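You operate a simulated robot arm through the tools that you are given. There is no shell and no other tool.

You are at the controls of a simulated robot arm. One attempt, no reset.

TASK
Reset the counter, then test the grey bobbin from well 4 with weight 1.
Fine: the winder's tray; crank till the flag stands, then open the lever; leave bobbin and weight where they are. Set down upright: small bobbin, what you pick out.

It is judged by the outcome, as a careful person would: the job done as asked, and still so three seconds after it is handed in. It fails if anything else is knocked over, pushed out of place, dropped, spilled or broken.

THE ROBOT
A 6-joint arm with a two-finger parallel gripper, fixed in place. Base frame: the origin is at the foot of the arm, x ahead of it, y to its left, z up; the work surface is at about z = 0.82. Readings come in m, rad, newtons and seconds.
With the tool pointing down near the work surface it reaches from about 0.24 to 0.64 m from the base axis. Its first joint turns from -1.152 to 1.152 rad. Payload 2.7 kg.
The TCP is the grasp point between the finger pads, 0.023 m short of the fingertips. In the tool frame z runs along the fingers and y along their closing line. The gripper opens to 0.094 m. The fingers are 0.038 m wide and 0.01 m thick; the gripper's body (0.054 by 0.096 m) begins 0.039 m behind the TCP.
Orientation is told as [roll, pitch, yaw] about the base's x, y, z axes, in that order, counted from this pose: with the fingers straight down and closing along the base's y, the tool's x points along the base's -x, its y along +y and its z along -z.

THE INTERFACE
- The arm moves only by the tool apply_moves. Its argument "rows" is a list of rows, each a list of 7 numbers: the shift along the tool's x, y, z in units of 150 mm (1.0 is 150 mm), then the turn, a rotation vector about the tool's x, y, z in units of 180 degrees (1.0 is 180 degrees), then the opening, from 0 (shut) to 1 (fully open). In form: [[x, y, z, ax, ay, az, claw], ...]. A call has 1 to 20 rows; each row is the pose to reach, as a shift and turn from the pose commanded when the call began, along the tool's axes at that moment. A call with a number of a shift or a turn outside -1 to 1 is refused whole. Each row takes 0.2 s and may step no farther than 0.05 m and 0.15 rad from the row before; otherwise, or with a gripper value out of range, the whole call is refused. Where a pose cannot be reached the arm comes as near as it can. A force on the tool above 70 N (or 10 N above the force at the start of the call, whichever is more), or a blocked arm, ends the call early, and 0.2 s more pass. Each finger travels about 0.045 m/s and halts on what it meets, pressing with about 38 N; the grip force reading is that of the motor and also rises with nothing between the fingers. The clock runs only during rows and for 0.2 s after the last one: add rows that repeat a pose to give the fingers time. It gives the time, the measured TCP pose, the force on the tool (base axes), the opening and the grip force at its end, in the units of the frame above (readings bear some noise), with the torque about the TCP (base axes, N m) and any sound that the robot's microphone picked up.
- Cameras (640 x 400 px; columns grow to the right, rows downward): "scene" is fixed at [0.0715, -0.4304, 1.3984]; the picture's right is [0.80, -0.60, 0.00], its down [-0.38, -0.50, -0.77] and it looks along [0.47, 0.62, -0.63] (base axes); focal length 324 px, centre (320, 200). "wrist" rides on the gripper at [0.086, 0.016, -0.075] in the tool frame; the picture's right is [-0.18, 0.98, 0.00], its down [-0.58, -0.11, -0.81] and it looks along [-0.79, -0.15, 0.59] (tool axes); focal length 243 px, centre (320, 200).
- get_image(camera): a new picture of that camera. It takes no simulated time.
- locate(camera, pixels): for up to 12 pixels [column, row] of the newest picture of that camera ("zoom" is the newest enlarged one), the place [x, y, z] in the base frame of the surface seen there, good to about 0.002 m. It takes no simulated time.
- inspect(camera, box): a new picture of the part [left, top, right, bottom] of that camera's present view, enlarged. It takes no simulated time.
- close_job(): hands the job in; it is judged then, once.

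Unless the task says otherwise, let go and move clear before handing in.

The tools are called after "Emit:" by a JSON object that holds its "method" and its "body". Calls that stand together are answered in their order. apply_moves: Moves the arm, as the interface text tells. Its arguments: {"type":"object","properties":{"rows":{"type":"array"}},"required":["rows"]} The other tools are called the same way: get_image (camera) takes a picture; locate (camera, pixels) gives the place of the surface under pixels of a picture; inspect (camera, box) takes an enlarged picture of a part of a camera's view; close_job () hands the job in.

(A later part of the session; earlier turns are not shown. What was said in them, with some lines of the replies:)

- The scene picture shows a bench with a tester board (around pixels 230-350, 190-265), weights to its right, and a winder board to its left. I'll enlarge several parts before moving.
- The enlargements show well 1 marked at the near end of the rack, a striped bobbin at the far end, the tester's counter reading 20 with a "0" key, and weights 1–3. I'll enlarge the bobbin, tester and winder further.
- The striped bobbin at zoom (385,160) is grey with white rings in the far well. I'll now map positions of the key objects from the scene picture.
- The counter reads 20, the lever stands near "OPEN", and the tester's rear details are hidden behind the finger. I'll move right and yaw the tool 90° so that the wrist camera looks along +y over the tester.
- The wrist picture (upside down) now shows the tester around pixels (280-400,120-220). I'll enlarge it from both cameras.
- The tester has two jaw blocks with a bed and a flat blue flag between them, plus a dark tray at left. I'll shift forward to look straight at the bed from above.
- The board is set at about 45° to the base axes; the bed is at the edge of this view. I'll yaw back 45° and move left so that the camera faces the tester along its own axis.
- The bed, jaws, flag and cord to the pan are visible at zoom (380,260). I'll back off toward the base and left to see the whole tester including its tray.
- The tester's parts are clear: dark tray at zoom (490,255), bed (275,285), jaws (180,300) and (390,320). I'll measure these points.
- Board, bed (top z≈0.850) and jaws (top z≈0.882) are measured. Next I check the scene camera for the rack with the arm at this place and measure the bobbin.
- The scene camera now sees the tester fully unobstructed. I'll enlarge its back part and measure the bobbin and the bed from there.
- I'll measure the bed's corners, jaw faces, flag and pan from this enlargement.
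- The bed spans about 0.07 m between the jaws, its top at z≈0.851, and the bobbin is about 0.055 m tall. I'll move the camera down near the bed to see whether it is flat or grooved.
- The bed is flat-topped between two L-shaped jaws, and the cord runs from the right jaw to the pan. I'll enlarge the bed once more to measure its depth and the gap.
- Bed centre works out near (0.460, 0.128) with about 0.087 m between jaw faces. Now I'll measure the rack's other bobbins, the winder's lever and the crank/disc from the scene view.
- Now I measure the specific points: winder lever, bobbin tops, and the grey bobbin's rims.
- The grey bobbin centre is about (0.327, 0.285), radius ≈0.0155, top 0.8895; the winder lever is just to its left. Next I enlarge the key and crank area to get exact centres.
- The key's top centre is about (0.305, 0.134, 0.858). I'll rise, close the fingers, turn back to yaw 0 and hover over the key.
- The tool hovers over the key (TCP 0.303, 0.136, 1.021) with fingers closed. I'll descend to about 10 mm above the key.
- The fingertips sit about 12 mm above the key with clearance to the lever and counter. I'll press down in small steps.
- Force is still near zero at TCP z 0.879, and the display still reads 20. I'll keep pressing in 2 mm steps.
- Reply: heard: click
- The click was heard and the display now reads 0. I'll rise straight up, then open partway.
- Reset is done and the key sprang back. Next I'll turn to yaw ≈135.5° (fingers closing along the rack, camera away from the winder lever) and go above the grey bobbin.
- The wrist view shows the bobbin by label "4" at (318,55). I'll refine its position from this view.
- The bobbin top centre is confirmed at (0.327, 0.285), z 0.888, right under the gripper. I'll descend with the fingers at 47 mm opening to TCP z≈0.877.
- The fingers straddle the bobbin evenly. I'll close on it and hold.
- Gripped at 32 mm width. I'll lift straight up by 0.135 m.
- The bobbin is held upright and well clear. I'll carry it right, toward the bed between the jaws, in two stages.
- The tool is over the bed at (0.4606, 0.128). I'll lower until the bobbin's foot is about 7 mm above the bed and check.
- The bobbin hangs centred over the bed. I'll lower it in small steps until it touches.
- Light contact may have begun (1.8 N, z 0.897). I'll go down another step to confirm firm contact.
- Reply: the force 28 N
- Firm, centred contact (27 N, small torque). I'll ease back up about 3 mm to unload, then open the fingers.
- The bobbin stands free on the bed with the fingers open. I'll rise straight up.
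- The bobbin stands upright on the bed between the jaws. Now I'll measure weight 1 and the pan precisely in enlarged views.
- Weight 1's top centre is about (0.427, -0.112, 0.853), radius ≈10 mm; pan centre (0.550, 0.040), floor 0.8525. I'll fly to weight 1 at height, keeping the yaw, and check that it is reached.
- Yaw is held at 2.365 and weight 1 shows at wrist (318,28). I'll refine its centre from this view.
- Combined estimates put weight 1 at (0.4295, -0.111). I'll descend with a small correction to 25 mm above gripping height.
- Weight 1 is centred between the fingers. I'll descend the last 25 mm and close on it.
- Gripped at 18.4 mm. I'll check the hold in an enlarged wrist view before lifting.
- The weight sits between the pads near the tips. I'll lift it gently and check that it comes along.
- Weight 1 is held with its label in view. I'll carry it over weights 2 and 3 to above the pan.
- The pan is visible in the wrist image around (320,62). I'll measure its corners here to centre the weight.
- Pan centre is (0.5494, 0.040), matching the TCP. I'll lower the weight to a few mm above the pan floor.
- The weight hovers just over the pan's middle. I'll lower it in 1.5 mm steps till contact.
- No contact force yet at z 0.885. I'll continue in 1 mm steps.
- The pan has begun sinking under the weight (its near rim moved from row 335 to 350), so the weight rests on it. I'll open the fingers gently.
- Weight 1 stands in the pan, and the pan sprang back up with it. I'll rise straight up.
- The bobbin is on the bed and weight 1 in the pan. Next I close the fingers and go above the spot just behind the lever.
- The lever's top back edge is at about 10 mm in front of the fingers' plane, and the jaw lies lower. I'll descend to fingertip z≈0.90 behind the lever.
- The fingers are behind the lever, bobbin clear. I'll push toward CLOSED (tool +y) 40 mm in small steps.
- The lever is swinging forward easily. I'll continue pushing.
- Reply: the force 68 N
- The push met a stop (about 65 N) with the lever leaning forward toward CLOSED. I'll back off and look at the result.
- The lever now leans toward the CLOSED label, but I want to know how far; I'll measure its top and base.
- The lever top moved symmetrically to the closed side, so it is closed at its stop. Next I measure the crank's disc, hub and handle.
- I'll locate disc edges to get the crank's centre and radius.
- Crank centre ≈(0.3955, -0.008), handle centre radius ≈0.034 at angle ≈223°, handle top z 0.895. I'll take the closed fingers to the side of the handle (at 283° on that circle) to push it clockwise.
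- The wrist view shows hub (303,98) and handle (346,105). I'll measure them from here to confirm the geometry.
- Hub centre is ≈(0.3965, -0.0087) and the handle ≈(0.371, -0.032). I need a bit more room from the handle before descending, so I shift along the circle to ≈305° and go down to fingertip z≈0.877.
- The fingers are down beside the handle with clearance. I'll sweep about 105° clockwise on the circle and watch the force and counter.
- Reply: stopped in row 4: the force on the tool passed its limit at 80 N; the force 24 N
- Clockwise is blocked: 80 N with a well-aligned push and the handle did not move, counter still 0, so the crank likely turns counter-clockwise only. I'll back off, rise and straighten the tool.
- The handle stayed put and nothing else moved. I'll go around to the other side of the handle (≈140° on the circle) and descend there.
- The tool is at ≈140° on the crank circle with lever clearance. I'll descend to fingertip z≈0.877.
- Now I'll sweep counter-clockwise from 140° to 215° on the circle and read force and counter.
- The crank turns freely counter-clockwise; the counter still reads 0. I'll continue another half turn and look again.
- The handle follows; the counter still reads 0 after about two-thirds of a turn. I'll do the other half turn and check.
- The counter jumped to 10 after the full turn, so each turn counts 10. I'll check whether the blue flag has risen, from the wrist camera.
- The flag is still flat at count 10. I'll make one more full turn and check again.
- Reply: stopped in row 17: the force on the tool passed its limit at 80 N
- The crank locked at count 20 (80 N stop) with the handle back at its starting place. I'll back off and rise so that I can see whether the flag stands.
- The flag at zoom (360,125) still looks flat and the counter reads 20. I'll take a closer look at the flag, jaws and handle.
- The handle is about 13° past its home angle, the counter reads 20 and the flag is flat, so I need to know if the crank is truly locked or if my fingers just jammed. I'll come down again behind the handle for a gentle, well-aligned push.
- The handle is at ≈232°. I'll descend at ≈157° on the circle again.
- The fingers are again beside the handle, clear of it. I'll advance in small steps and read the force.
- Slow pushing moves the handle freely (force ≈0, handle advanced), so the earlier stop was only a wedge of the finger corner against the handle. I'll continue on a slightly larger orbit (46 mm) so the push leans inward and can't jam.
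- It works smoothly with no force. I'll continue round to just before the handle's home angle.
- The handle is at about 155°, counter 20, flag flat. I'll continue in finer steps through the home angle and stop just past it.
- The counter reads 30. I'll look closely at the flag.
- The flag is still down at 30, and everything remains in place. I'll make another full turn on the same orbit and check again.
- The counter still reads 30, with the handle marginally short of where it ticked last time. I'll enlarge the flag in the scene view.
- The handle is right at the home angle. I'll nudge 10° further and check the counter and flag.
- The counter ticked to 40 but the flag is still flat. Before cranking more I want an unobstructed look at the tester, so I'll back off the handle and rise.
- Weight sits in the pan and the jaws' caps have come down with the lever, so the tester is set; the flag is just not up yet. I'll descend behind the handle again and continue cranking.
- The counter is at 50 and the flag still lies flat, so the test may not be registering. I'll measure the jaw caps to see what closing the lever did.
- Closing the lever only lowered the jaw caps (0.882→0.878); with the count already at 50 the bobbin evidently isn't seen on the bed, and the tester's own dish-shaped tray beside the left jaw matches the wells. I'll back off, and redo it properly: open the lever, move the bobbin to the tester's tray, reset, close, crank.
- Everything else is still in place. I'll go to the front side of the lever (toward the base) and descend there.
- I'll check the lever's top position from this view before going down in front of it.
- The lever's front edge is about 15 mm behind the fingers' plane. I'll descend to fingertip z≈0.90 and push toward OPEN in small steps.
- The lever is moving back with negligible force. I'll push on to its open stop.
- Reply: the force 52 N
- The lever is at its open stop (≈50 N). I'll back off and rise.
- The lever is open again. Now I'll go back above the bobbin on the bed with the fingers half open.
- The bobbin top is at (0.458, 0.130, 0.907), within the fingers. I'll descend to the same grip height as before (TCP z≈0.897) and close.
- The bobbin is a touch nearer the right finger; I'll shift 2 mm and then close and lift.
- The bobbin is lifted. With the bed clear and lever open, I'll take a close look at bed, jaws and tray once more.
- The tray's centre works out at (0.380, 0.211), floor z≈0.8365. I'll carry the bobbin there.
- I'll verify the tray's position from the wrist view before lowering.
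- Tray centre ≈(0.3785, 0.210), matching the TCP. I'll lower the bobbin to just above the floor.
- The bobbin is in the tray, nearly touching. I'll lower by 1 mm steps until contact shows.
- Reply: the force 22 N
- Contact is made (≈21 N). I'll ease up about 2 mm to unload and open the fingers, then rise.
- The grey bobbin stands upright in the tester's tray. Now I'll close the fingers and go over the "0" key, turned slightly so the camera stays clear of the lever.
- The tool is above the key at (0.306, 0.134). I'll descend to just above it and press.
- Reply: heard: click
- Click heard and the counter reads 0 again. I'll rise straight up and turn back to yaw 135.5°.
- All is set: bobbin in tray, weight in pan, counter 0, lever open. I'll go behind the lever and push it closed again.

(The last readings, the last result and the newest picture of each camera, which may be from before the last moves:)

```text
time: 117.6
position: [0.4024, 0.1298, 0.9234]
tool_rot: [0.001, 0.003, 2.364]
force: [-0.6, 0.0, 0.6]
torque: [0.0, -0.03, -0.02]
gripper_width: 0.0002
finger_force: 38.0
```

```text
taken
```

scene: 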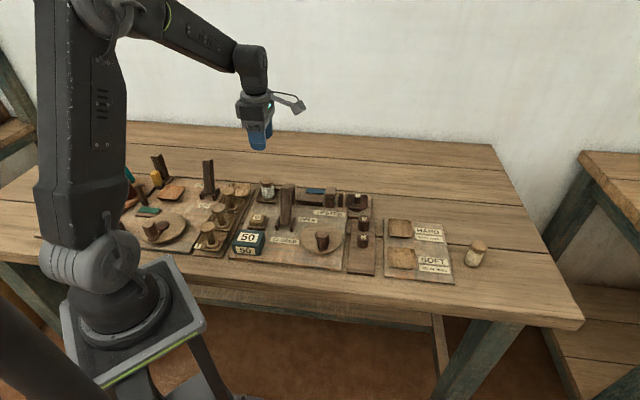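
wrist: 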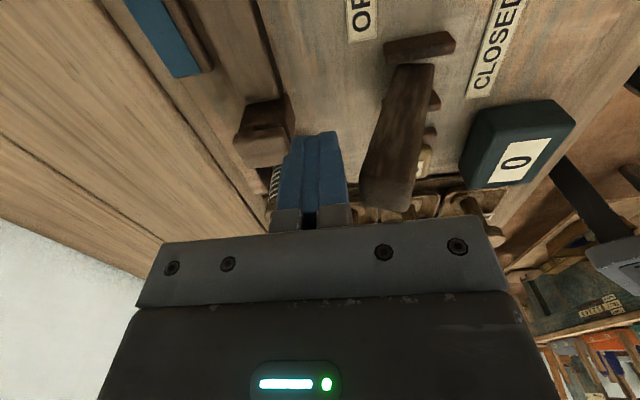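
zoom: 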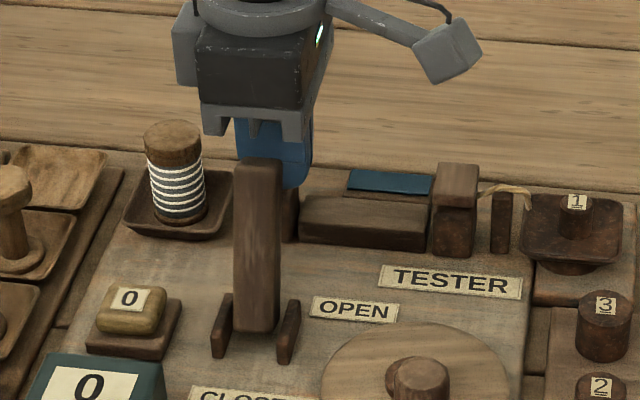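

The fingers are behind the lever as before. I'll push it to the closed stop in small steps.

Emit:
{"method": "apply_moves", "body": {"rows": [[0, 0.05, 0, 0, 0, 0, 0], [0, 0.1, 0, 0, 0, 0, 0], [0, 0.15, 0, 0, 0, 0, 0], [0, 0.2, 0, 0, 0, 0, 0], [0, 0.25, 0, 0, 0, 0, 0], [0, 0.3, 0, 0, 0, 0, 0], [0, 0.35, 0, 0, 0, 0, 0], [0, 0.4, 0, 0, 0, 0, 0], [0, 0.44, 0, 0, 0, 0, 0], [0, 0.46, 0, 0, 0, 0, 0], [0, 0.475, 0, 0, 0, 0, 0]]}}

Emit:
{"method": "inspect", "body": {"camera": "scene", "box": [240, 160, 360, 250]}}

```text
time: 120.0
position: [0.3596, 0.0833, 0.9242]
tool_rot: [-0.019, 0.011, 2.364]
force: [25.2, 41.4, -11.3]
torque: [1.02, -0.66, -0.42]
gripper_width: 0.0001
finger_force: 38.6
```

```text
4.44 times, centred on (300, 205) of scene
```

zoom: 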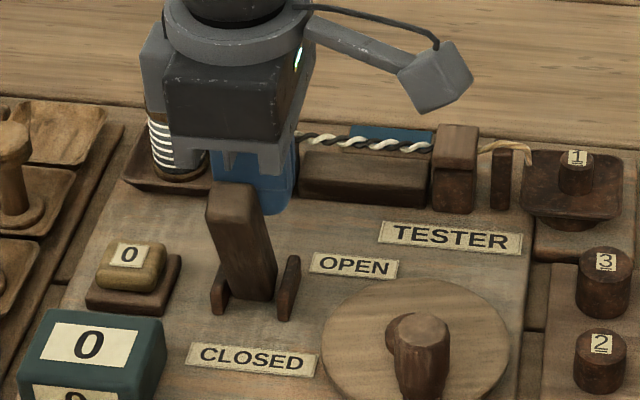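

A twisted grey-white thread now spans the jaws at zoom (365,143): the bobbin in the tray is recognised and the lever is closed. I'll back off and rise.

Emit:
{"method": "apply_moves", "body": {"rows": [[0, -0.08, 0, 0, 0, 0, 0], [0, -0.18, 0, 0, 0, 0, 0], [0, -0.25, 0, 0, 0, 0, 0], [0, -0.25, -0.25, 0, 0, 0, 0], [0, -0.25, -0.5, 0, 0, 0, 0], [0, -0.25, -0.75, 0, 0, 0, 0]]}}

Emit:
{"method": "get_image", "body": {"camera": "scene"}}

Emit:
{"method": "inspect", "body": {"camera": "scene", "box": [230, 165, 390, 265]}}

Emit:
{"method": "inspect", "body": {"camera": "scene", "box": [290, 215, 354, 265]}}

```text
time: 121.4
position: [0.3788, 0.1077, 1.0338]
tool_rot: [0.002, 0.001, 2.364]
force: [-0.1, -0.5, 0.7]
torque: [-0.01, 0.0, 0.01]
gripper_width: 0.0001
finger_force: 38.0
```

```text
taken
```

scene: 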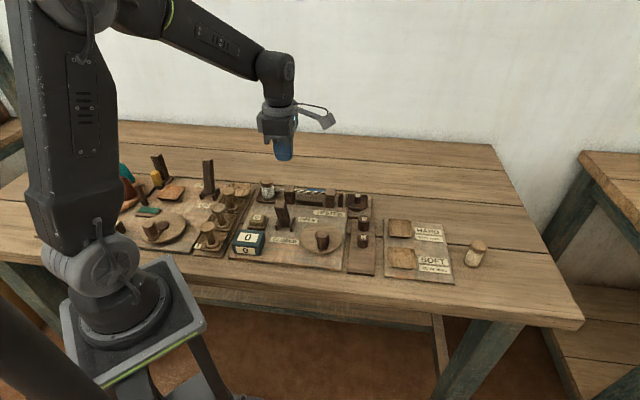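

```text
4.00 times, centred on (310, 215) of scene
```

zoom: 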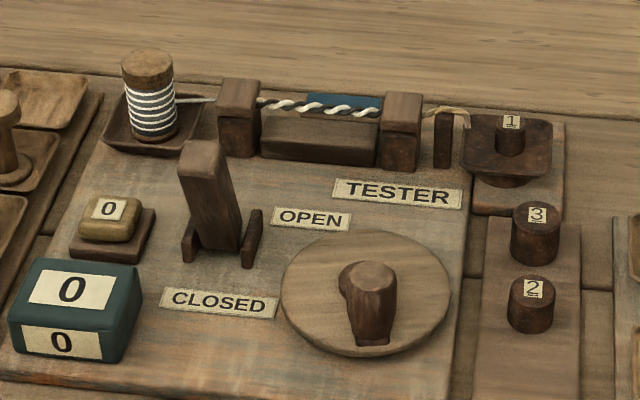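

```text
8.00 times, centred on (322, 240) of scene
```

zoom: 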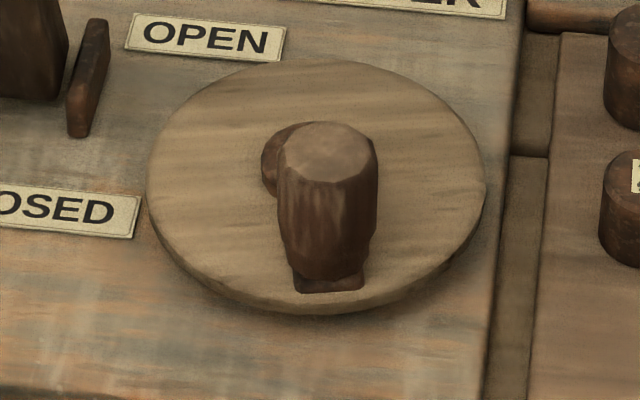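

The thread runs from the bobbin into the jaws, so the tester is armed with the counter at 0 and the handle at ≈238°. I'll return to the crank, behind the handle.

Emit:
{"method": "apply_moves", "body": {"rows": [[0.09, 0.16, 0, 0, 0, 0, 0], [0.18, 0.32, 0, 0, 0, 0, 0], [0.28, 0.48, 0, 0, 0, 0, 0], [0.375, 0.645, 0, 0, 0, 0, 0], [0.375, 0.645, 0.25, 0, 0, 0, 0], [0.375, 0.645, 0.5, 0, 0, 0, 0], [0.375, 0.645, 0.75, 0, 0, 0, 0], [0.375, 0.645, 0.89, 0, 0, 0, 0], [0.375, 0.645, 0.89, 0, 0, 0, 0]]}}

Emit:
{"method": "get_image", "body": {"camera": "wrist"}}

Emit:
{"method": "inspect", "body": {"camera": "scene", "box": [230, 165, 390, 265]}}

```text
time: 123.4
position: [0.3549, -0.005, 0.9026]
tool_rot: [0.003, 0.003, 2.364]
force: [0.2, -0.2, 0.2]
torque: [0.04, 0.01, 0.0]
gripper_width: 0.0
finger_force: 38.6
```

```text
taken
```

wrist: 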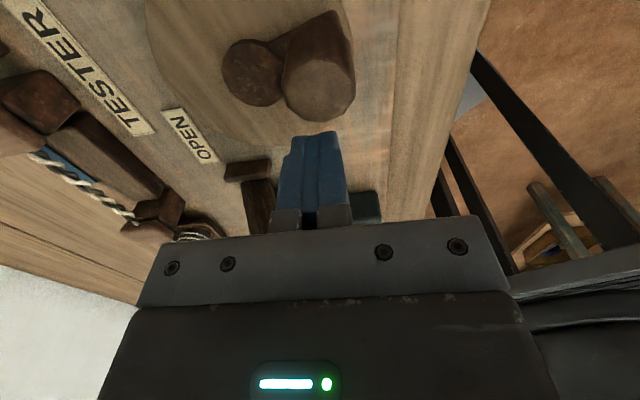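

```text
4.00 times, centred on (310, 215) of scene
```

zoom: 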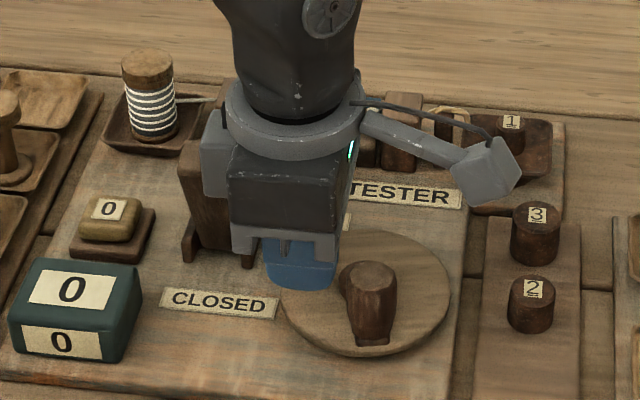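

The tool is in place. I'll crank half a turn, then check the counter and flag.

Emit:
{"method": "apply_moves", "body": {"rows": [[0.0442, 0.0712, 0, 0, 0, 0, 0], [0.1343, 0.1175, 0, 0, 0, 0, 0], [0.2345, 0.1319, 0, 0, 0, 0, 0], [0.3339, 0.113, 0, 0, 0, 0, 0], [0.4218, 0.0626, 0, 0, 0, 0, 0], [0.4884, -0.0135, 0, 0, 0, 0, 0], [0.5267, -0.1073, 0, 0, 0, 0, 0], [0.5324, -0.2083, 0, 0, 0, 0, 0], [0.5048, -0.3058, 0, 0, 0, 0, 0], [0.447, -0.3889, 0, 0, 0, 0, 0]]}}

Emit:
{"method": "inspect", "body": {"camera": "scene", "box": [230, 165, 390, 265]}}

Emit:
{"method": "get_image", "body": {"camera": "wrist"}}

```text
time: 125.6
position: [0.4411, -0.008, 0.9024]
tool_rot: [-0.001, 0.004, 2.363]
force: [0.3, 0.0, -0.5]
torque: [0.01, 0.03, -0.02]
gripper_width: 0.0
finger_force: 38.1
```

```text
4.00 times, centred on (310, 215) of scene
```

zoom: 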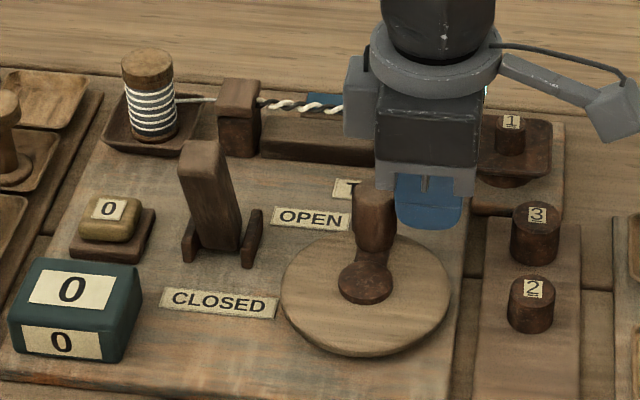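

```text
taken
```

wrist: 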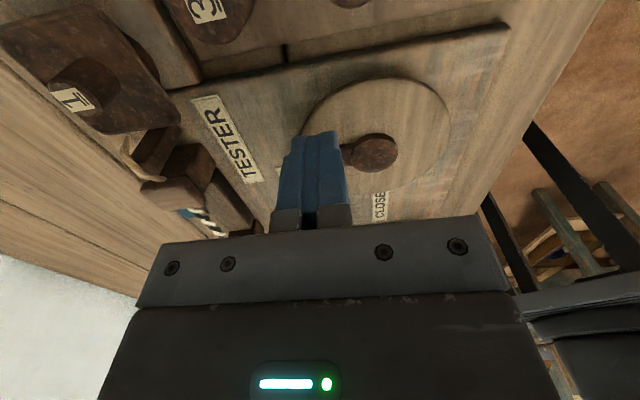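

The handle advanced half a turn, thread intact, flag flat. I'll do the second half turn.

Emit:
{"method": "apply_moves", "body": {"rows": [[-0.0817, -0.0598, 0, 0, 0, 0, 0], [-0.1784, -0.0897, 0, 0, 0, 0, 0], [-0.2796, -0.0866, 0, 0, 0, 0, 0], [-0.3742, -0.0506, 0, 0, 0, 0, 0], [-0.452, 0.0142, 0, 0, 0, 0, 0], [-0.5045, 0.1008, 0, 0, 0, 0, 0], [-0.5259, 0.1998, 0, 0, 0, 0, 0], [-0.5139, 0.3003, 0, 0, 0, 0, 0], [-0.4698, 0.3914, 0, 0, 0, 0, 0], [-0.407, 0.4569, 0, 0, 0, 0, 0]]}}

Emit:
{"method": "inspect", "body": {"camera": "scene", "box": [230, 165, 390, 265]}}

Emit:
{"method": "get_image", "body": {"camera": "wrist"}}

```text
time: 127.8
position: [0.3488, -0.0147, 0.9003]
tool_rot: [0.001, 0.002, 2.362]
force: [-0.5, 0.0, -0.2]
torque: [0.02, 0.01, -0.01]
gripper_width: 0.0
finger_force: 38.0
```

```text
4.00 times, centred on (310, 215) of scene
```

zoom: 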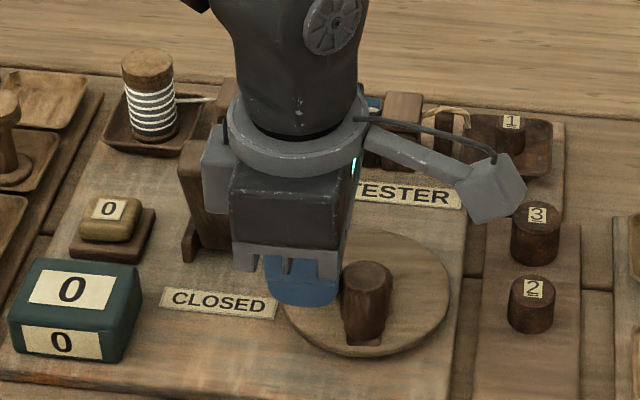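

```text
taken
```

wrist: 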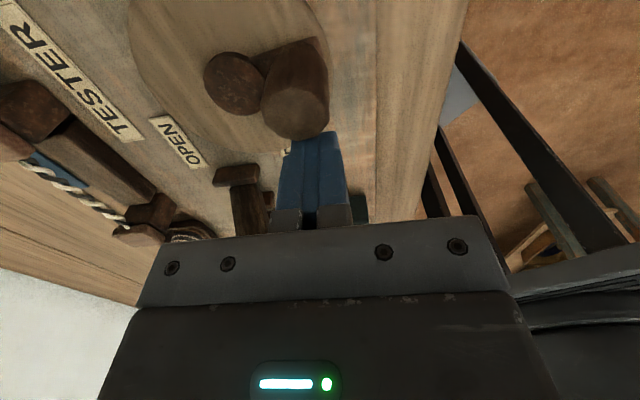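

The handle is slightly short of its angle at reset (≈238°), and the counter still reads 0. I'll advance 30° more.

Emit:
{"method": "apply_moves", "body": {"rows": [[0.0449, 0.0288, 0, 0, 0, 0, 0], [0.0943, 0.0495, 0, 0, 0, 0, 0], [0.1464, 0.0612, 0, 0, 0, 0, 0]]}}

Emit:
{"method": "inspect", "body": {"camera": "scene", "box": [230, 165, 390, 265]}}

Emit:
{"method": "inspect", "body": {"camera": "wrist", "box": [0, 80, 260, 260]}}

```text
time: 128.6
position: [0.3585, -0.0368, 0.9023]
tool_rot: [0.001, 0.003, 2.363]
force: [-0.5, 0.6, 0.5]
torque: [0.03, 0.02, 0.01]
gripper_width: 0.0002
finger_force: 37.8
```

```text
4.00 times, centred on (310, 215) of scene
```

zoom: 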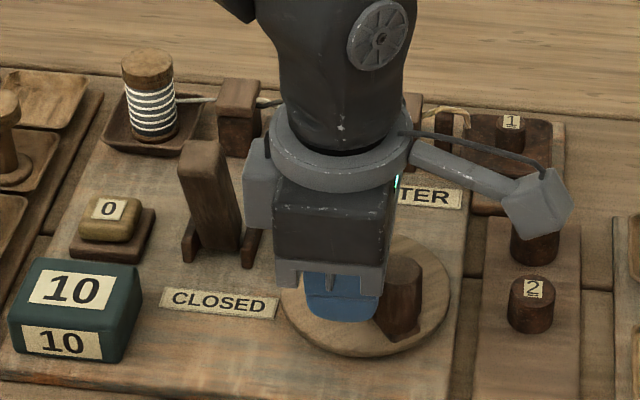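

```text
2.22 times, centred on (130, 170) of wrist
```

zoom: 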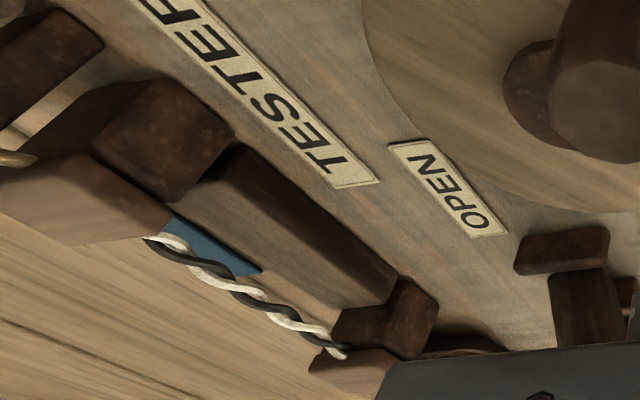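

Counter 10, thread intact, flag flat. I'll make the next full turn.

Emit:
{"method": "apply_moves", "body": {"rows": [[0.0959, -0.0021, 0, 0, 0, 0, 0], [0.1865, -0.0339, 0, 0, 0, 0, 0], [0.2628, -0.092, 0, 0, 0, 0, 0], [0.3175, -0.1709, 0, 0, 0, 0, 0], [0.345, -0.2628, 0, 0, 0, 0, 0], [0.3429, -0.3587, 0, 0, 0, 0, 0], [0.3111, -0.4493, 0, 0, 0, 0, 0], [0.253, -0.5256, 0, 0, 0, 0, 0], [0.1741, -0.5803, 0, 0, 0, 0, 0], [0.0822, -0.6078, 0, 0, 0, 0, 0], [-0.0137, -0.6057, 0, 0, 0, 0, 0], [-0.1043, -0.5739, 0, 0, 0, 0, 0], [-0.1806, -0.5158, 0, 0, 0, 0, 0], [-0.2353, -0.4369, 0, 0, 0, 0, 0], [-0.2628, -0.345, 0, 0, 0, 0, 0], [-0.2607, -0.2491, 0, 0, 0, 0, 0], [-0.2289, -0.1585, 0, 0, 0, 0, 0], [-0.1708, -0.0822, 0, 0, 0, 0, 0], [-0.0919, -0.0275, 0, 0, 0, 0, 0], [-0.0419, -0.0086, 0, 0, 0, 0, 0]]}}

Emit:
{"method": "inspect", "body": {"camera": "scene", "box": [230, 165, 390, 265]}}

Emit:
{"method": "inspect", "body": {"camera": "wrist", "box": [0, 80, 260, 260]}}

```text
time: 132.8
position: [0.3559, -0.0294, 0.9023]
tool_rot: [0.002, 0.001, 2.364]
force: [-0.5, -0.3, 0.3]
torque: [0.04, 0.0, 0.01]
gripper_width: 0.0
finger_force: 38.0
```

```text
4.00 times, centred on (310, 215) of scene
```

zoom: 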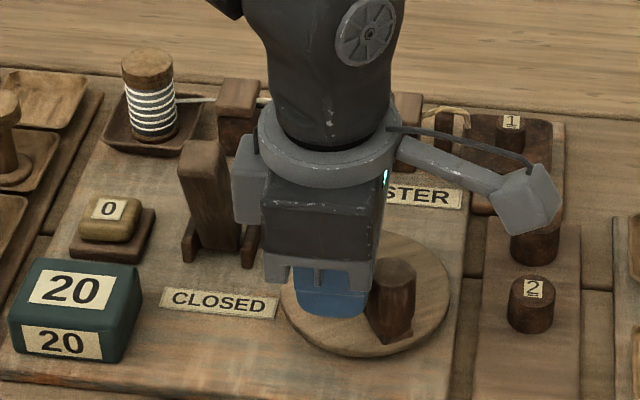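

```text
2.22 times, centred on (130, 170) of wrist
```

zoom: 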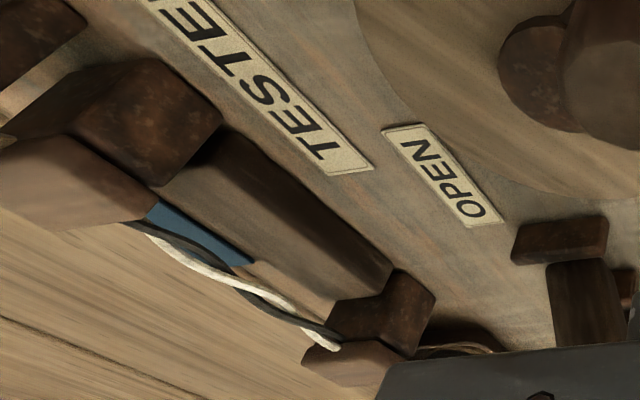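

The strands between the jaws are visibly untwisting (few crossings left) at count 20 and the flag is still down, so the end is near. I'll proceed in quarter turns.

Emit:
{"method": "apply_moves", "body": {"rows": [[0.0953, 0.0112, 0, 0, 0, 0, 0], [0.1894, -0.0076, 0, 0, 0, 0, 0], [0.2731, -0.0546, 0, 0, 0, 0, 0], [0.3382, -0.1251, 0, 0, 0, 0, 0], [0.3783, -0.2123, 0, 0, 0, 0, 0]]}}

Emit:
{"method": "inspect", "body": {"camera": "scene", "box": [230, 165, 390, 265]}}

Emit:
{"method": "get_image", "body": {"camera": "wrist"}}

```text
time: 134.0
position: [0.419, -0.0491, 0.9026]
tool_rot: [0.003, 0.002, 2.362]
force: [0.6, 0.5, -0.1]
torque: [0.0, -0.01, 0.0]
gripper_width: 0.0002
finger_force: 37.8
```

```text
4.00 times, centred on (310, 215) of scene
```

zoom: 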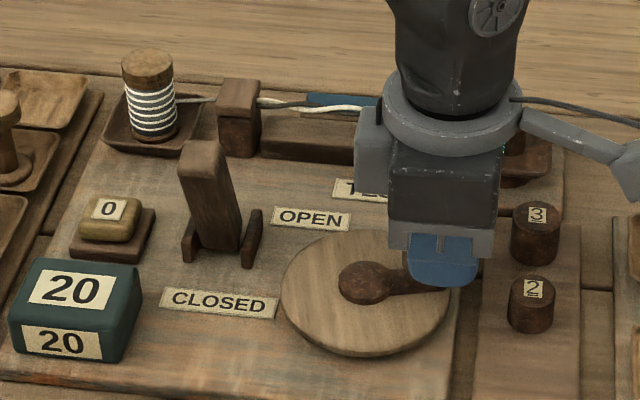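

```text
taken
```

wrist: 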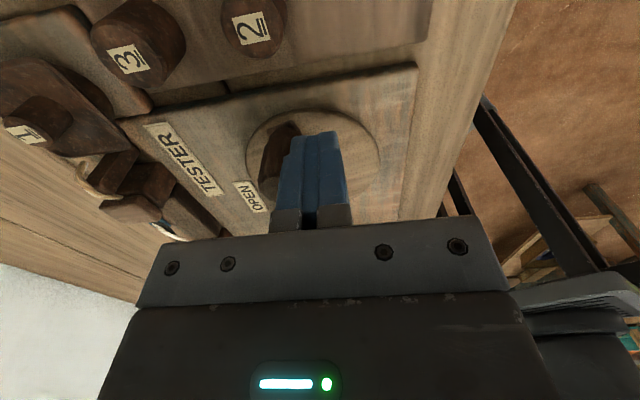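

Emit:
{"method": "inspect", "body": {"camera": "scene", "box": [285, 178, 345, 216]}}

```text
10.53 times, centred on (315, 197) of scene
```

zoom: 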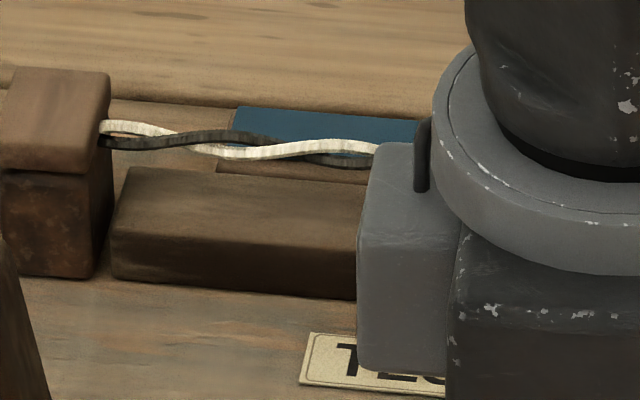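

Two crossings remain and the flag is flat. Another quarter turn.

Emit:
{"method": "apply_moves", "body": {"rows": [[0.0112, -0.0953, 0, 0, 0, 0, 0], [-0.0076, -0.1894, 0, 0, 0, 0, 0], [-0.0546, -0.2731, 0, 0, 0, 0, 0], [-0.1251, -0.3382, 0, 0, 0, 0, 0], [-0.2123, -0.3783, 0, 0, 0, 0, 0]]}}

Emit:
{"method": "inspect", "body": {"camera": "scene", "box": [230, 165, 390, 265]}}

Emit:
{"method": "inspect", "body": {"camera": "wrist", "box": [80, 80, 340, 260]}}

```text
time: 135.2
position: [0.4347, 0.0139, 0.9013]
tool_rot: [0.005, 0.002, 2.362]
force: [0.8, -0.3, 0.0]
torque: [-0.02, -0.01, 0.0]
gripper_width: 0.0
finger_force: 38.0
```

```text
4.00 times, centred on (310, 215) of scene
```

zoom: 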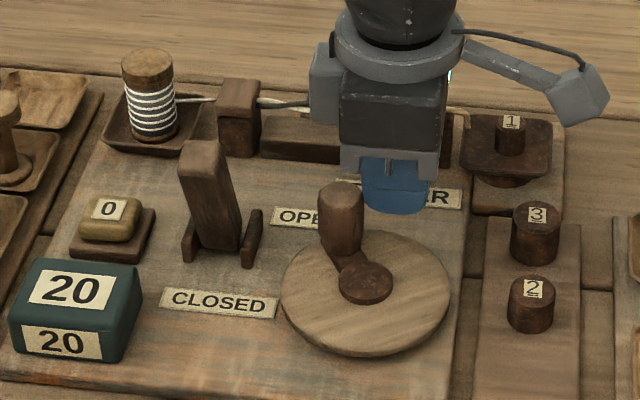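

```text
2.22 times, centred on (210, 170) of wrist
```

zoom: 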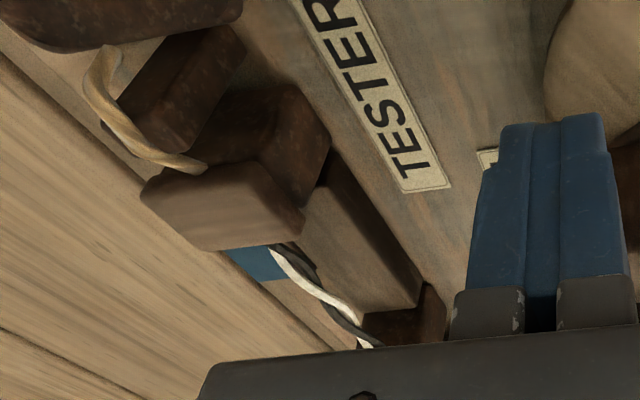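

Flag still flat. Another quarter turn.

Emit:
{"method": "apply_moves", "body": {"rows": [[-0.0953, -0.0112, 0, 0, 0, 0, 0], [-0.1894, 0.0076, 0, 0, 0, 0, 0], [-0.2731, 0.0546, 0, 0, 0, 0, 0], [-0.3382, 0.1251, 0, 0, 0, 0, 0], [-0.3783, 0.2123, 0, 0, 0, 0, 0]]}}

Emit:
{"method": "inspect", "body": {"camera": "scene", "box": [230, 165, 390, 265]}}

Emit:
{"method": "inspect", "body": {"camera": "wrist", "box": [0, 80, 260, 260]}}

```text
time: 136.4
position: [0.371, 0.0319, 0.9017]
tool_rot: [0.0, 0.004, 2.364]
force: [-0.9, 1.0, -0.2]
torque: [0.03, 0.0, -0.01]
gripper_width: 0.0003
finger_force: 38.3
```

```text
4.00 times, centred on (310, 215) of scene
```

zoom: 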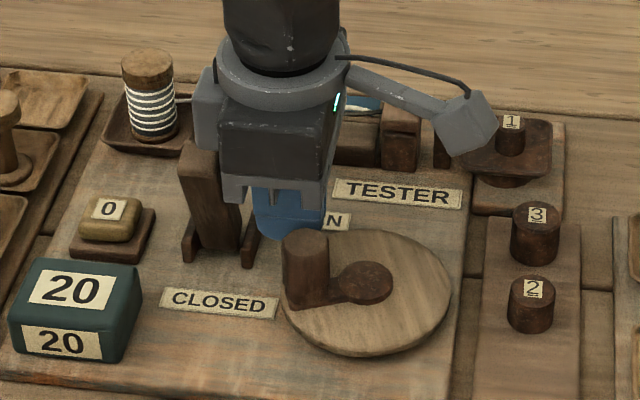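

```text
2.22 times, centred on (130, 170) of wrist
```

zoom: 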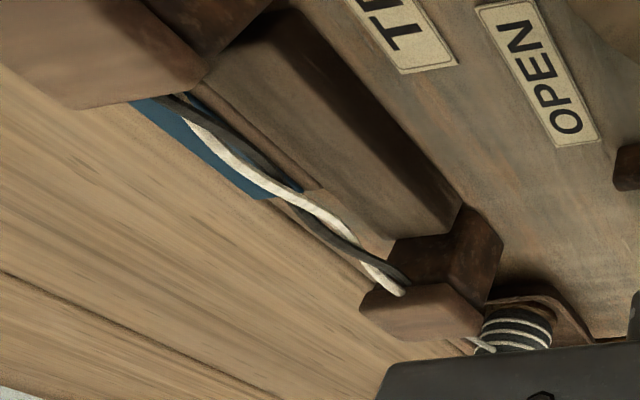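

Flag still flat; the handle is at about 165°. I'll go on to just past the tick angle.

Emit:
{"method": "apply_moves", "body": {"rows": [[-0.0112, 0.0953, 0, 0, 0, 0, 0], [0.0076, 0.1894, 0, 0, 0, 0, 0], [0.0546, 0.2731, 0, 0, 0, 0, 0], [0.1078, 0.3257, 0, 0, 0, 0, 0], [0.1527, 0.3545, 0, 0, 0, 0, 0]]}}

Emit:
{"method": "inspect", "body": {"camera": "scene", "box": [230, 165, 390, 265]}}

Emit:
{"method": "inspect", "body": {"camera": "wrist", "box": [0, 80, 260, 260]}}

```text
time: 137.6
position: [0.3522, -0.0221, 0.9009]
tool_rot: [0.001, 0.001, 2.363]
force: [0.0, 0.7, 0.2]
torque: [0.02, 0.0, 0.04]
gripper_width: 0.0
finger_force: 38.2
```

```text
4.00 times, centred on (310, 215) of scene
```

zoom: 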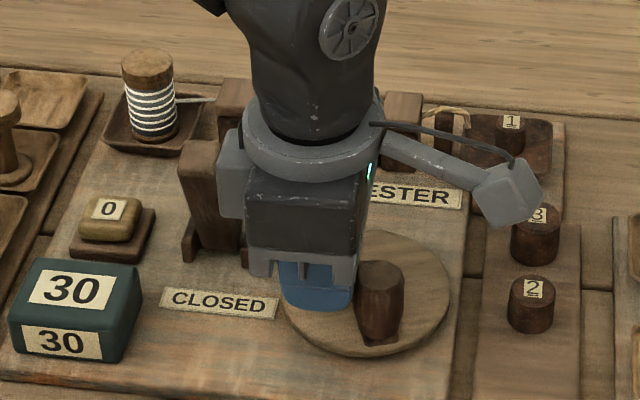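

```text
2.22 times, centred on (130, 170) of wrist
```

zoom: 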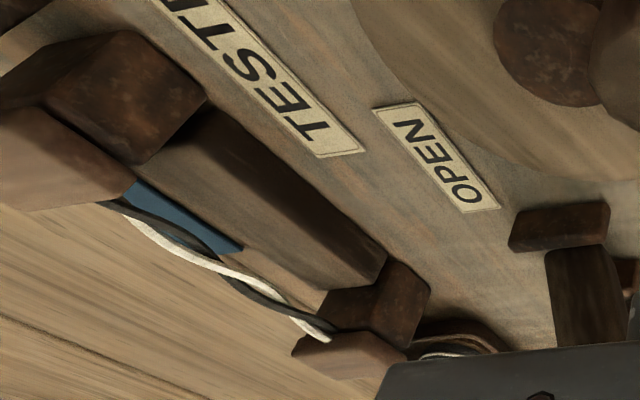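

Counter 30, flag still flat with a couple of crossings left. I'll continue a quarter turn further.

Emit:
{"method": "apply_moves", "body": {"rows": [[0.0909, 0.0308, 0, 0, 0, 0, 0], [0.1869, 0.032, 0, 0, 0, 0, 0], [0.2785, 0.0035, 0, 0, 0, 0, 0], [0.3568, -0.052, 0, 0, 0, 0, 0], [0.4141, -0.1289, 0, 0, 0, 0, 0]]}}

Emit:
{"method": "inspect", "body": {"camera": "scene", "box": [230, 165, 390, 265]}}

Emit:
{"method": "inspect", "body": {"camera": "scene", "box": [285, 178, 345, 216]}}

```text
time: 138.7
position: [0.3885, -0.0557, 0.8982]
tool_rot: [0.036, -0.034, 2.357]
force: [-15.1, -6.3, 7.2]
torque: [-0.01, 0.03, -0.02]
gripper_width: 0.0002
finger_force: 37.8
stopped in row 5: the force on the tool passed its limit at 83 N (the readings are from after the stop); the commanded pose is now the measured one
```

```text
4.00 times, centred on (310, 215) of scene
```

zoom: 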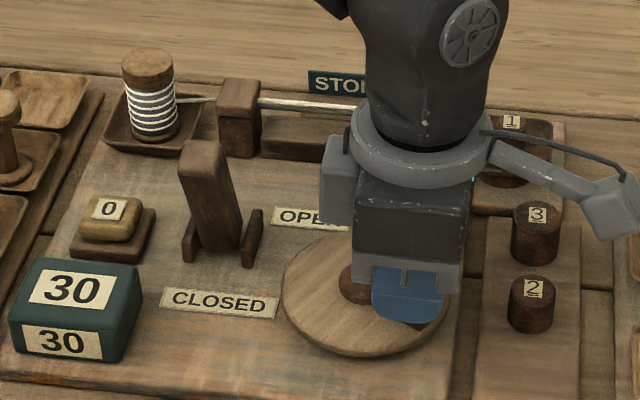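

```text
10.53 times, centred on (315, 197) of scene
```

zoom: 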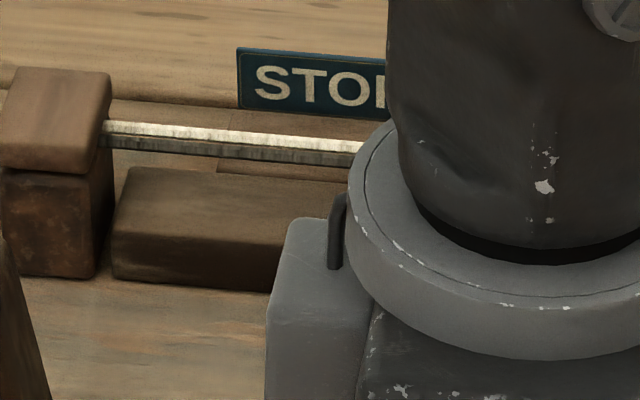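

The flag now stands reading "STOP", the strands lie parallel, the counter shows 30, and the crank is locked. I'll back off from the handle, straighten the tool and rise.

Emit:
{"method": "apply_moves", "body": {"rows": [[-0.02, 0.05, 0, 0.0115, 0.0108, -0.0022, 0], [-0.029, 0.1, 0, 0.0115, 0.0108, -0.0022, 0], [-0.029, 0.1, -0.2, 0.0115, 0.0108, -0.0022, 0], [-0.029, 0.1, -0.45, 0.0115, 0.0108, -0.0022, 0], [-0.029, 0.1, -0.7, 0.0115, 0.0108, -0.0022, 0], [-0.029, 0.1, -0.9, 0.0115, 0.0108, -0.0022, 0]]}}

Emit:
{"method": "get_image", "body": {"camera": "scene"}}

Emit:
{"method": "inspect", "body": {"camera": "scene", "box": [230, 160, 390, 260]}}

```text
time: 140.1
position: [0.3816, -0.0617, 1.0345]
tool_rot: [-0.005, 0.006, 2.368]
force: [1.5, -0.1, 0.1]
torque: [-0.01, 0.01, 0.0]
gripper_width: 0.0001
finger_force: 37.9
```

```text
taken
```

scene: 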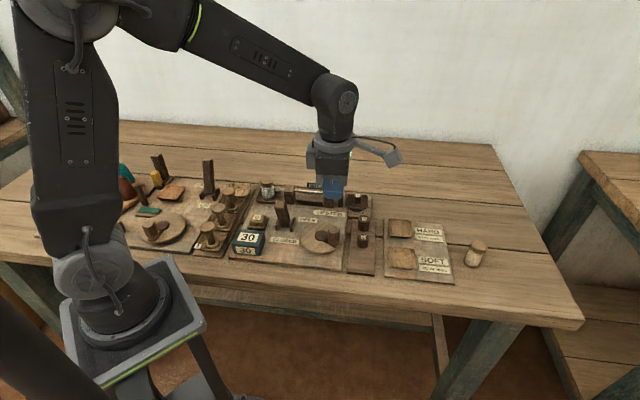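

```text
4.00 times, centred on (310, 210) of scene
```

zoom: 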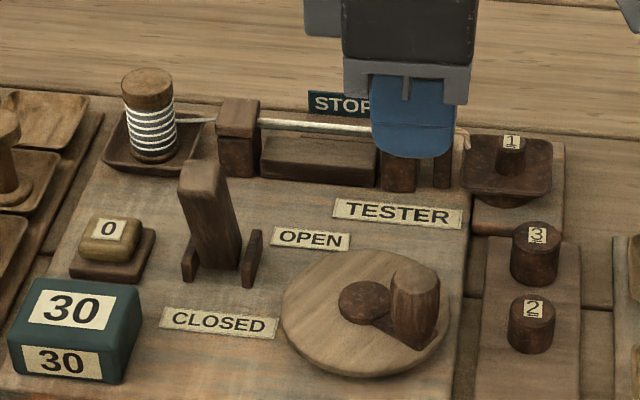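

All stands as it should: flag up, counter 30. Now I'll go to the front of the lever to open it.

Emit:
{"method": "apply_moves", "body": {"rows": [[-0.2, -0.04, 0, -0.0016, -0.0019, 0, 0], [-0.4, -0.08, 0, -0.0016, -0.0019, 0, 0], [-0.6, -0.12, 0, -0.0016, -0.0019, 0, 0], [-0.802, -0.157, 0, -0.0016, -0.0019, 0, 0], [-0.802, -0.157, 0, -0.0016, -0.0019, 0, 0]]}}

Emit:
{"method": "inspect", "body": {"camera": "wrist", "box": [200, 0, 380, 135]}}

Emit:
{"method": "locate", "body": {"camera": "zoom", "pixels": [[250, 230], [290, 250], [275, 225], [300, 215]]}}

```text
time: 141.3
position: [0.3123, 0.0387, 1.033]
tool_rot: [-0.003, 0.0, 2.367]
force: [-0.7, 0.3, 0.5]
torque: [0.01, -0.01, -0.02]
gripper_width: 0.0
finger_force: 38.0
```

```text
2.96 times, centred on (290, 68) of wrist
```

zoom: 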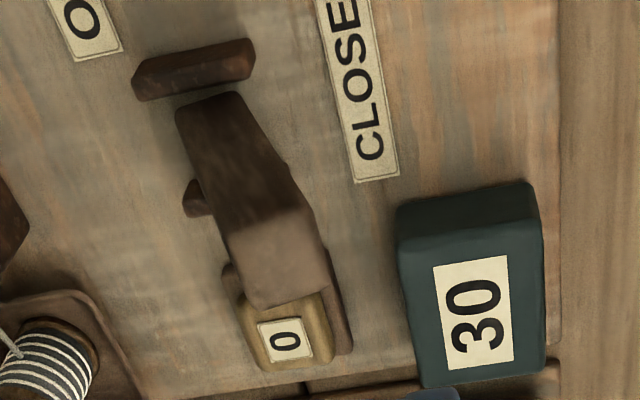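

```text
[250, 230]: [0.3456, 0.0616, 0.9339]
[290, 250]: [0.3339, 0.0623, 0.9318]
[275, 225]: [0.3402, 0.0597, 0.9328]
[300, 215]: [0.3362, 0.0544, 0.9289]
```

The view matches the earlier opening pass exactly. I'll descend in front of the lever and push it back to OPEN.

Emit:
{"method": "apply_moves", "body": {"rows": [[0, 0, 0.25, 0, 0, 0, 0], [0, 0, 0.5, 0, 0, 0, 0], [0, 0, 0.65, 0, 0, 0, 0], [0, 0, 0.735, 0, 0, 0, 0], [0, 0, 0.735, 0, 0, 0, 0]]}}

Emit:
{"method": "apply_moves", "body": {"rows": [[0, -0.06, 0, 0, 0, 0, 0], [0, -0.12, 0, 0, 0, 0, 0], [0, -0.18, 0, 0, 0, 0, 0], [0, -0.24, 0, 0, 0, 0, 0], [0, -0.3, 0, 0, 0, 0, 0], [0, -0.36, 0, 0, 0, 0, 0], [0, -0.39, 0, 0, 0, 0, 0], [0, -0.42, 0, 0, 0, 0, 0], [0, -0.45, 0, 0, 0, 0, 0], [0, -0.47, 0, 0, 0, 0, 0], [0, -0.485, 0, 0, 0, 0, 0]]}}

Emit:
{"method": "inspect", "body": {"camera": "scene", "box": [230, 160, 390, 260]}}

```text
time: 142.5
position: [0.3132, 0.0378, 0.9222]
tool_rot: [0.0, -0.001, 2.366]
force: [1.2, -0.4, -1.3]
torque: [0.01, -0.01, 0.0]
gripper_width: 0.0
finger_force: 38.4
```

```text
time: 144.9
position: [0.3613, 0.0876, 0.9219]
tool_rot: [0.011, -0.006, 2.365]
force: [-25.7, -35.3, 22.3]
torque: [-0.63, 0.47, 0.05]
gripper_width: 0.0002
finger_force: 37.5
```

```text
4.00 times, centred on (310, 210) of scene
```

zoom: 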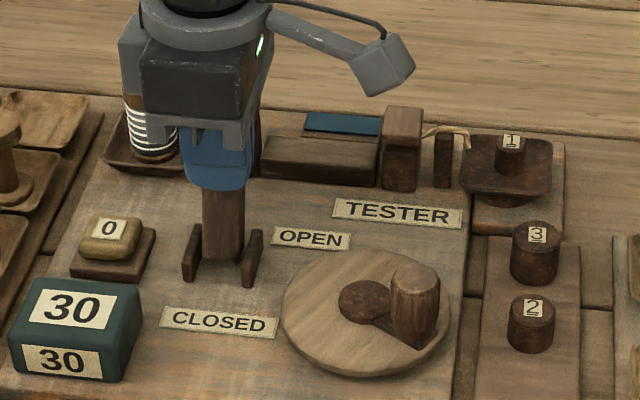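

The lever is at the OPEN stop again, the counter keeps 30, and bobbin and weight are in place. I'll back off, rise and move clear.

Emit:
{"method": "apply_moves", "body": {"rows": [[0, 0.06, 0, 0, 0, 0, 0], [0, 0.15, 0, 0, 0, 0, 0], [0, 0.22, 0, 0, 0, 0, 0], [0, 0.22, -0.25, 0, 0, 0, 0], [0, 0.22, -0.5, 0, 0, 0, 0], [0, 0.22, -0.75, 0, 0, 0, 0], [0, 0.22, -1.0, 0, 0, 0, 0]]}}

Emit:
{"method": "get_image", "body": {"camera": "scene"}}

Emit:
{"method": "inspect", "body": {"camera": "scene", "box": [225, 160, 385, 260]}}

Emit:
{"method": "inspect", "body": {"camera": "scene", "box": [80, 145, 260, 260]}}

Emit:
{"method": "inspect", "body": {"camera": "scene", "box": [340, 180, 500, 290]}}

```text
time: 146.5
position: [0.3429, 0.0695, 1.0754]
tool_rot: [-0.001, 0.001, 2.368]
force: [-0.8, 0.4, -0.1]
torque: [0.02, -0.01, 0.02]
gripper_width: 0.0
finger_force: 38.2
```

```text
taken
```

scene: 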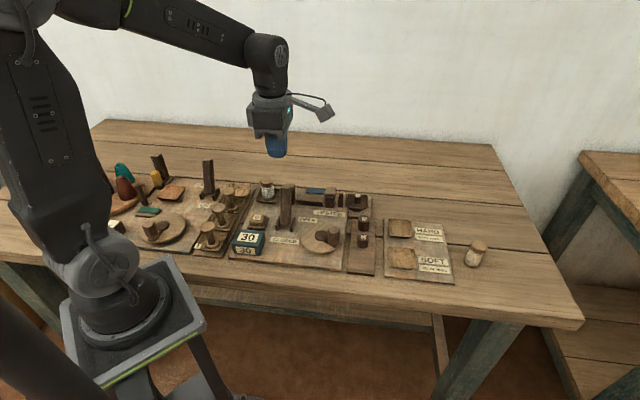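

```text
4.00 times, centred on (305, 210) of scene
```

zoom: 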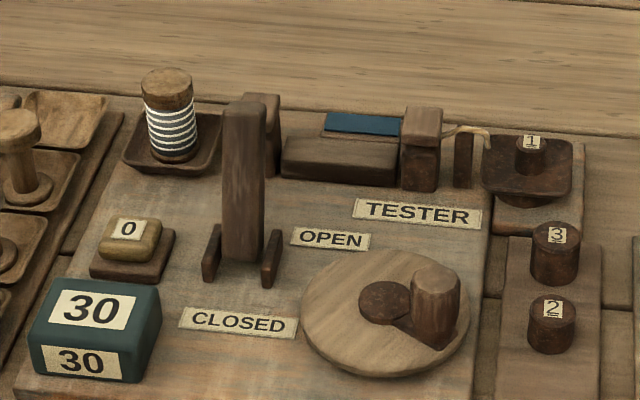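

```text
3.48 times, centred on (170, 202) of scene
```

zoom: 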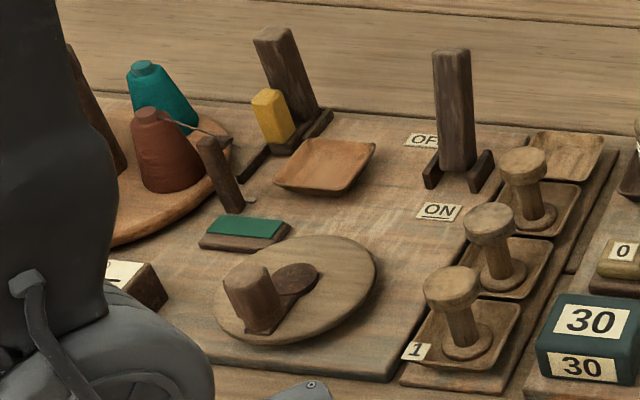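

```text
3.64 times, centred on (420, 235) of scene
```

zoom: 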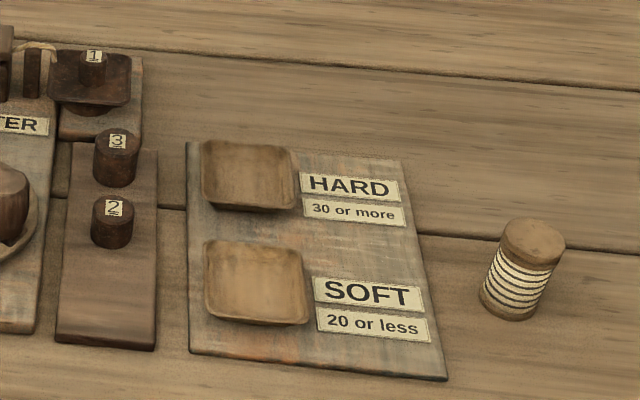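

The latest pictures show the lever at OPEN, the counter reading 30, the grey bobbin upright in the tester's tray and weight 1 in the pan. Winder, wells, the other weights, the trays and the loose bobbin are undisturbed and the arm is clear, so I'm handing in.

Emit:
{"method": "close_job", "body": {}}

```text
The job is handed in.
```

The grey bobbin from well 4 has been tested with weight 1. The flag came up with the counter at 30, which the board labels HARD ("30 or more"), and I've handed the job in.

- **Final state:** the lever is open and the counter reads 30. The bobbin stands upright in the tester's tray and weight 1 is in the pan. I left both there as asked, so the bobbin has not been sorted. The flag dropped flat again when I opened the lever.
- **First try didn't count:** I first stood the bobbin on the block between the jaws and cranked to 50 without the flag rising. I then opened the lever, moved the bobbin to the tester's tray, reset the counter to 0 and ran the whole test again. The 30 comes from that second run.
- **Blocked pushes:** the arm hit its force limit three times on the crank. Once was pushing it clockwise, which it doesn't allow. Once was when the fingers jammed against the handle. The last was when the crank locked as the flag came up.
- **Everything else:** in the last pictures nothing else was knocked over or out of place.
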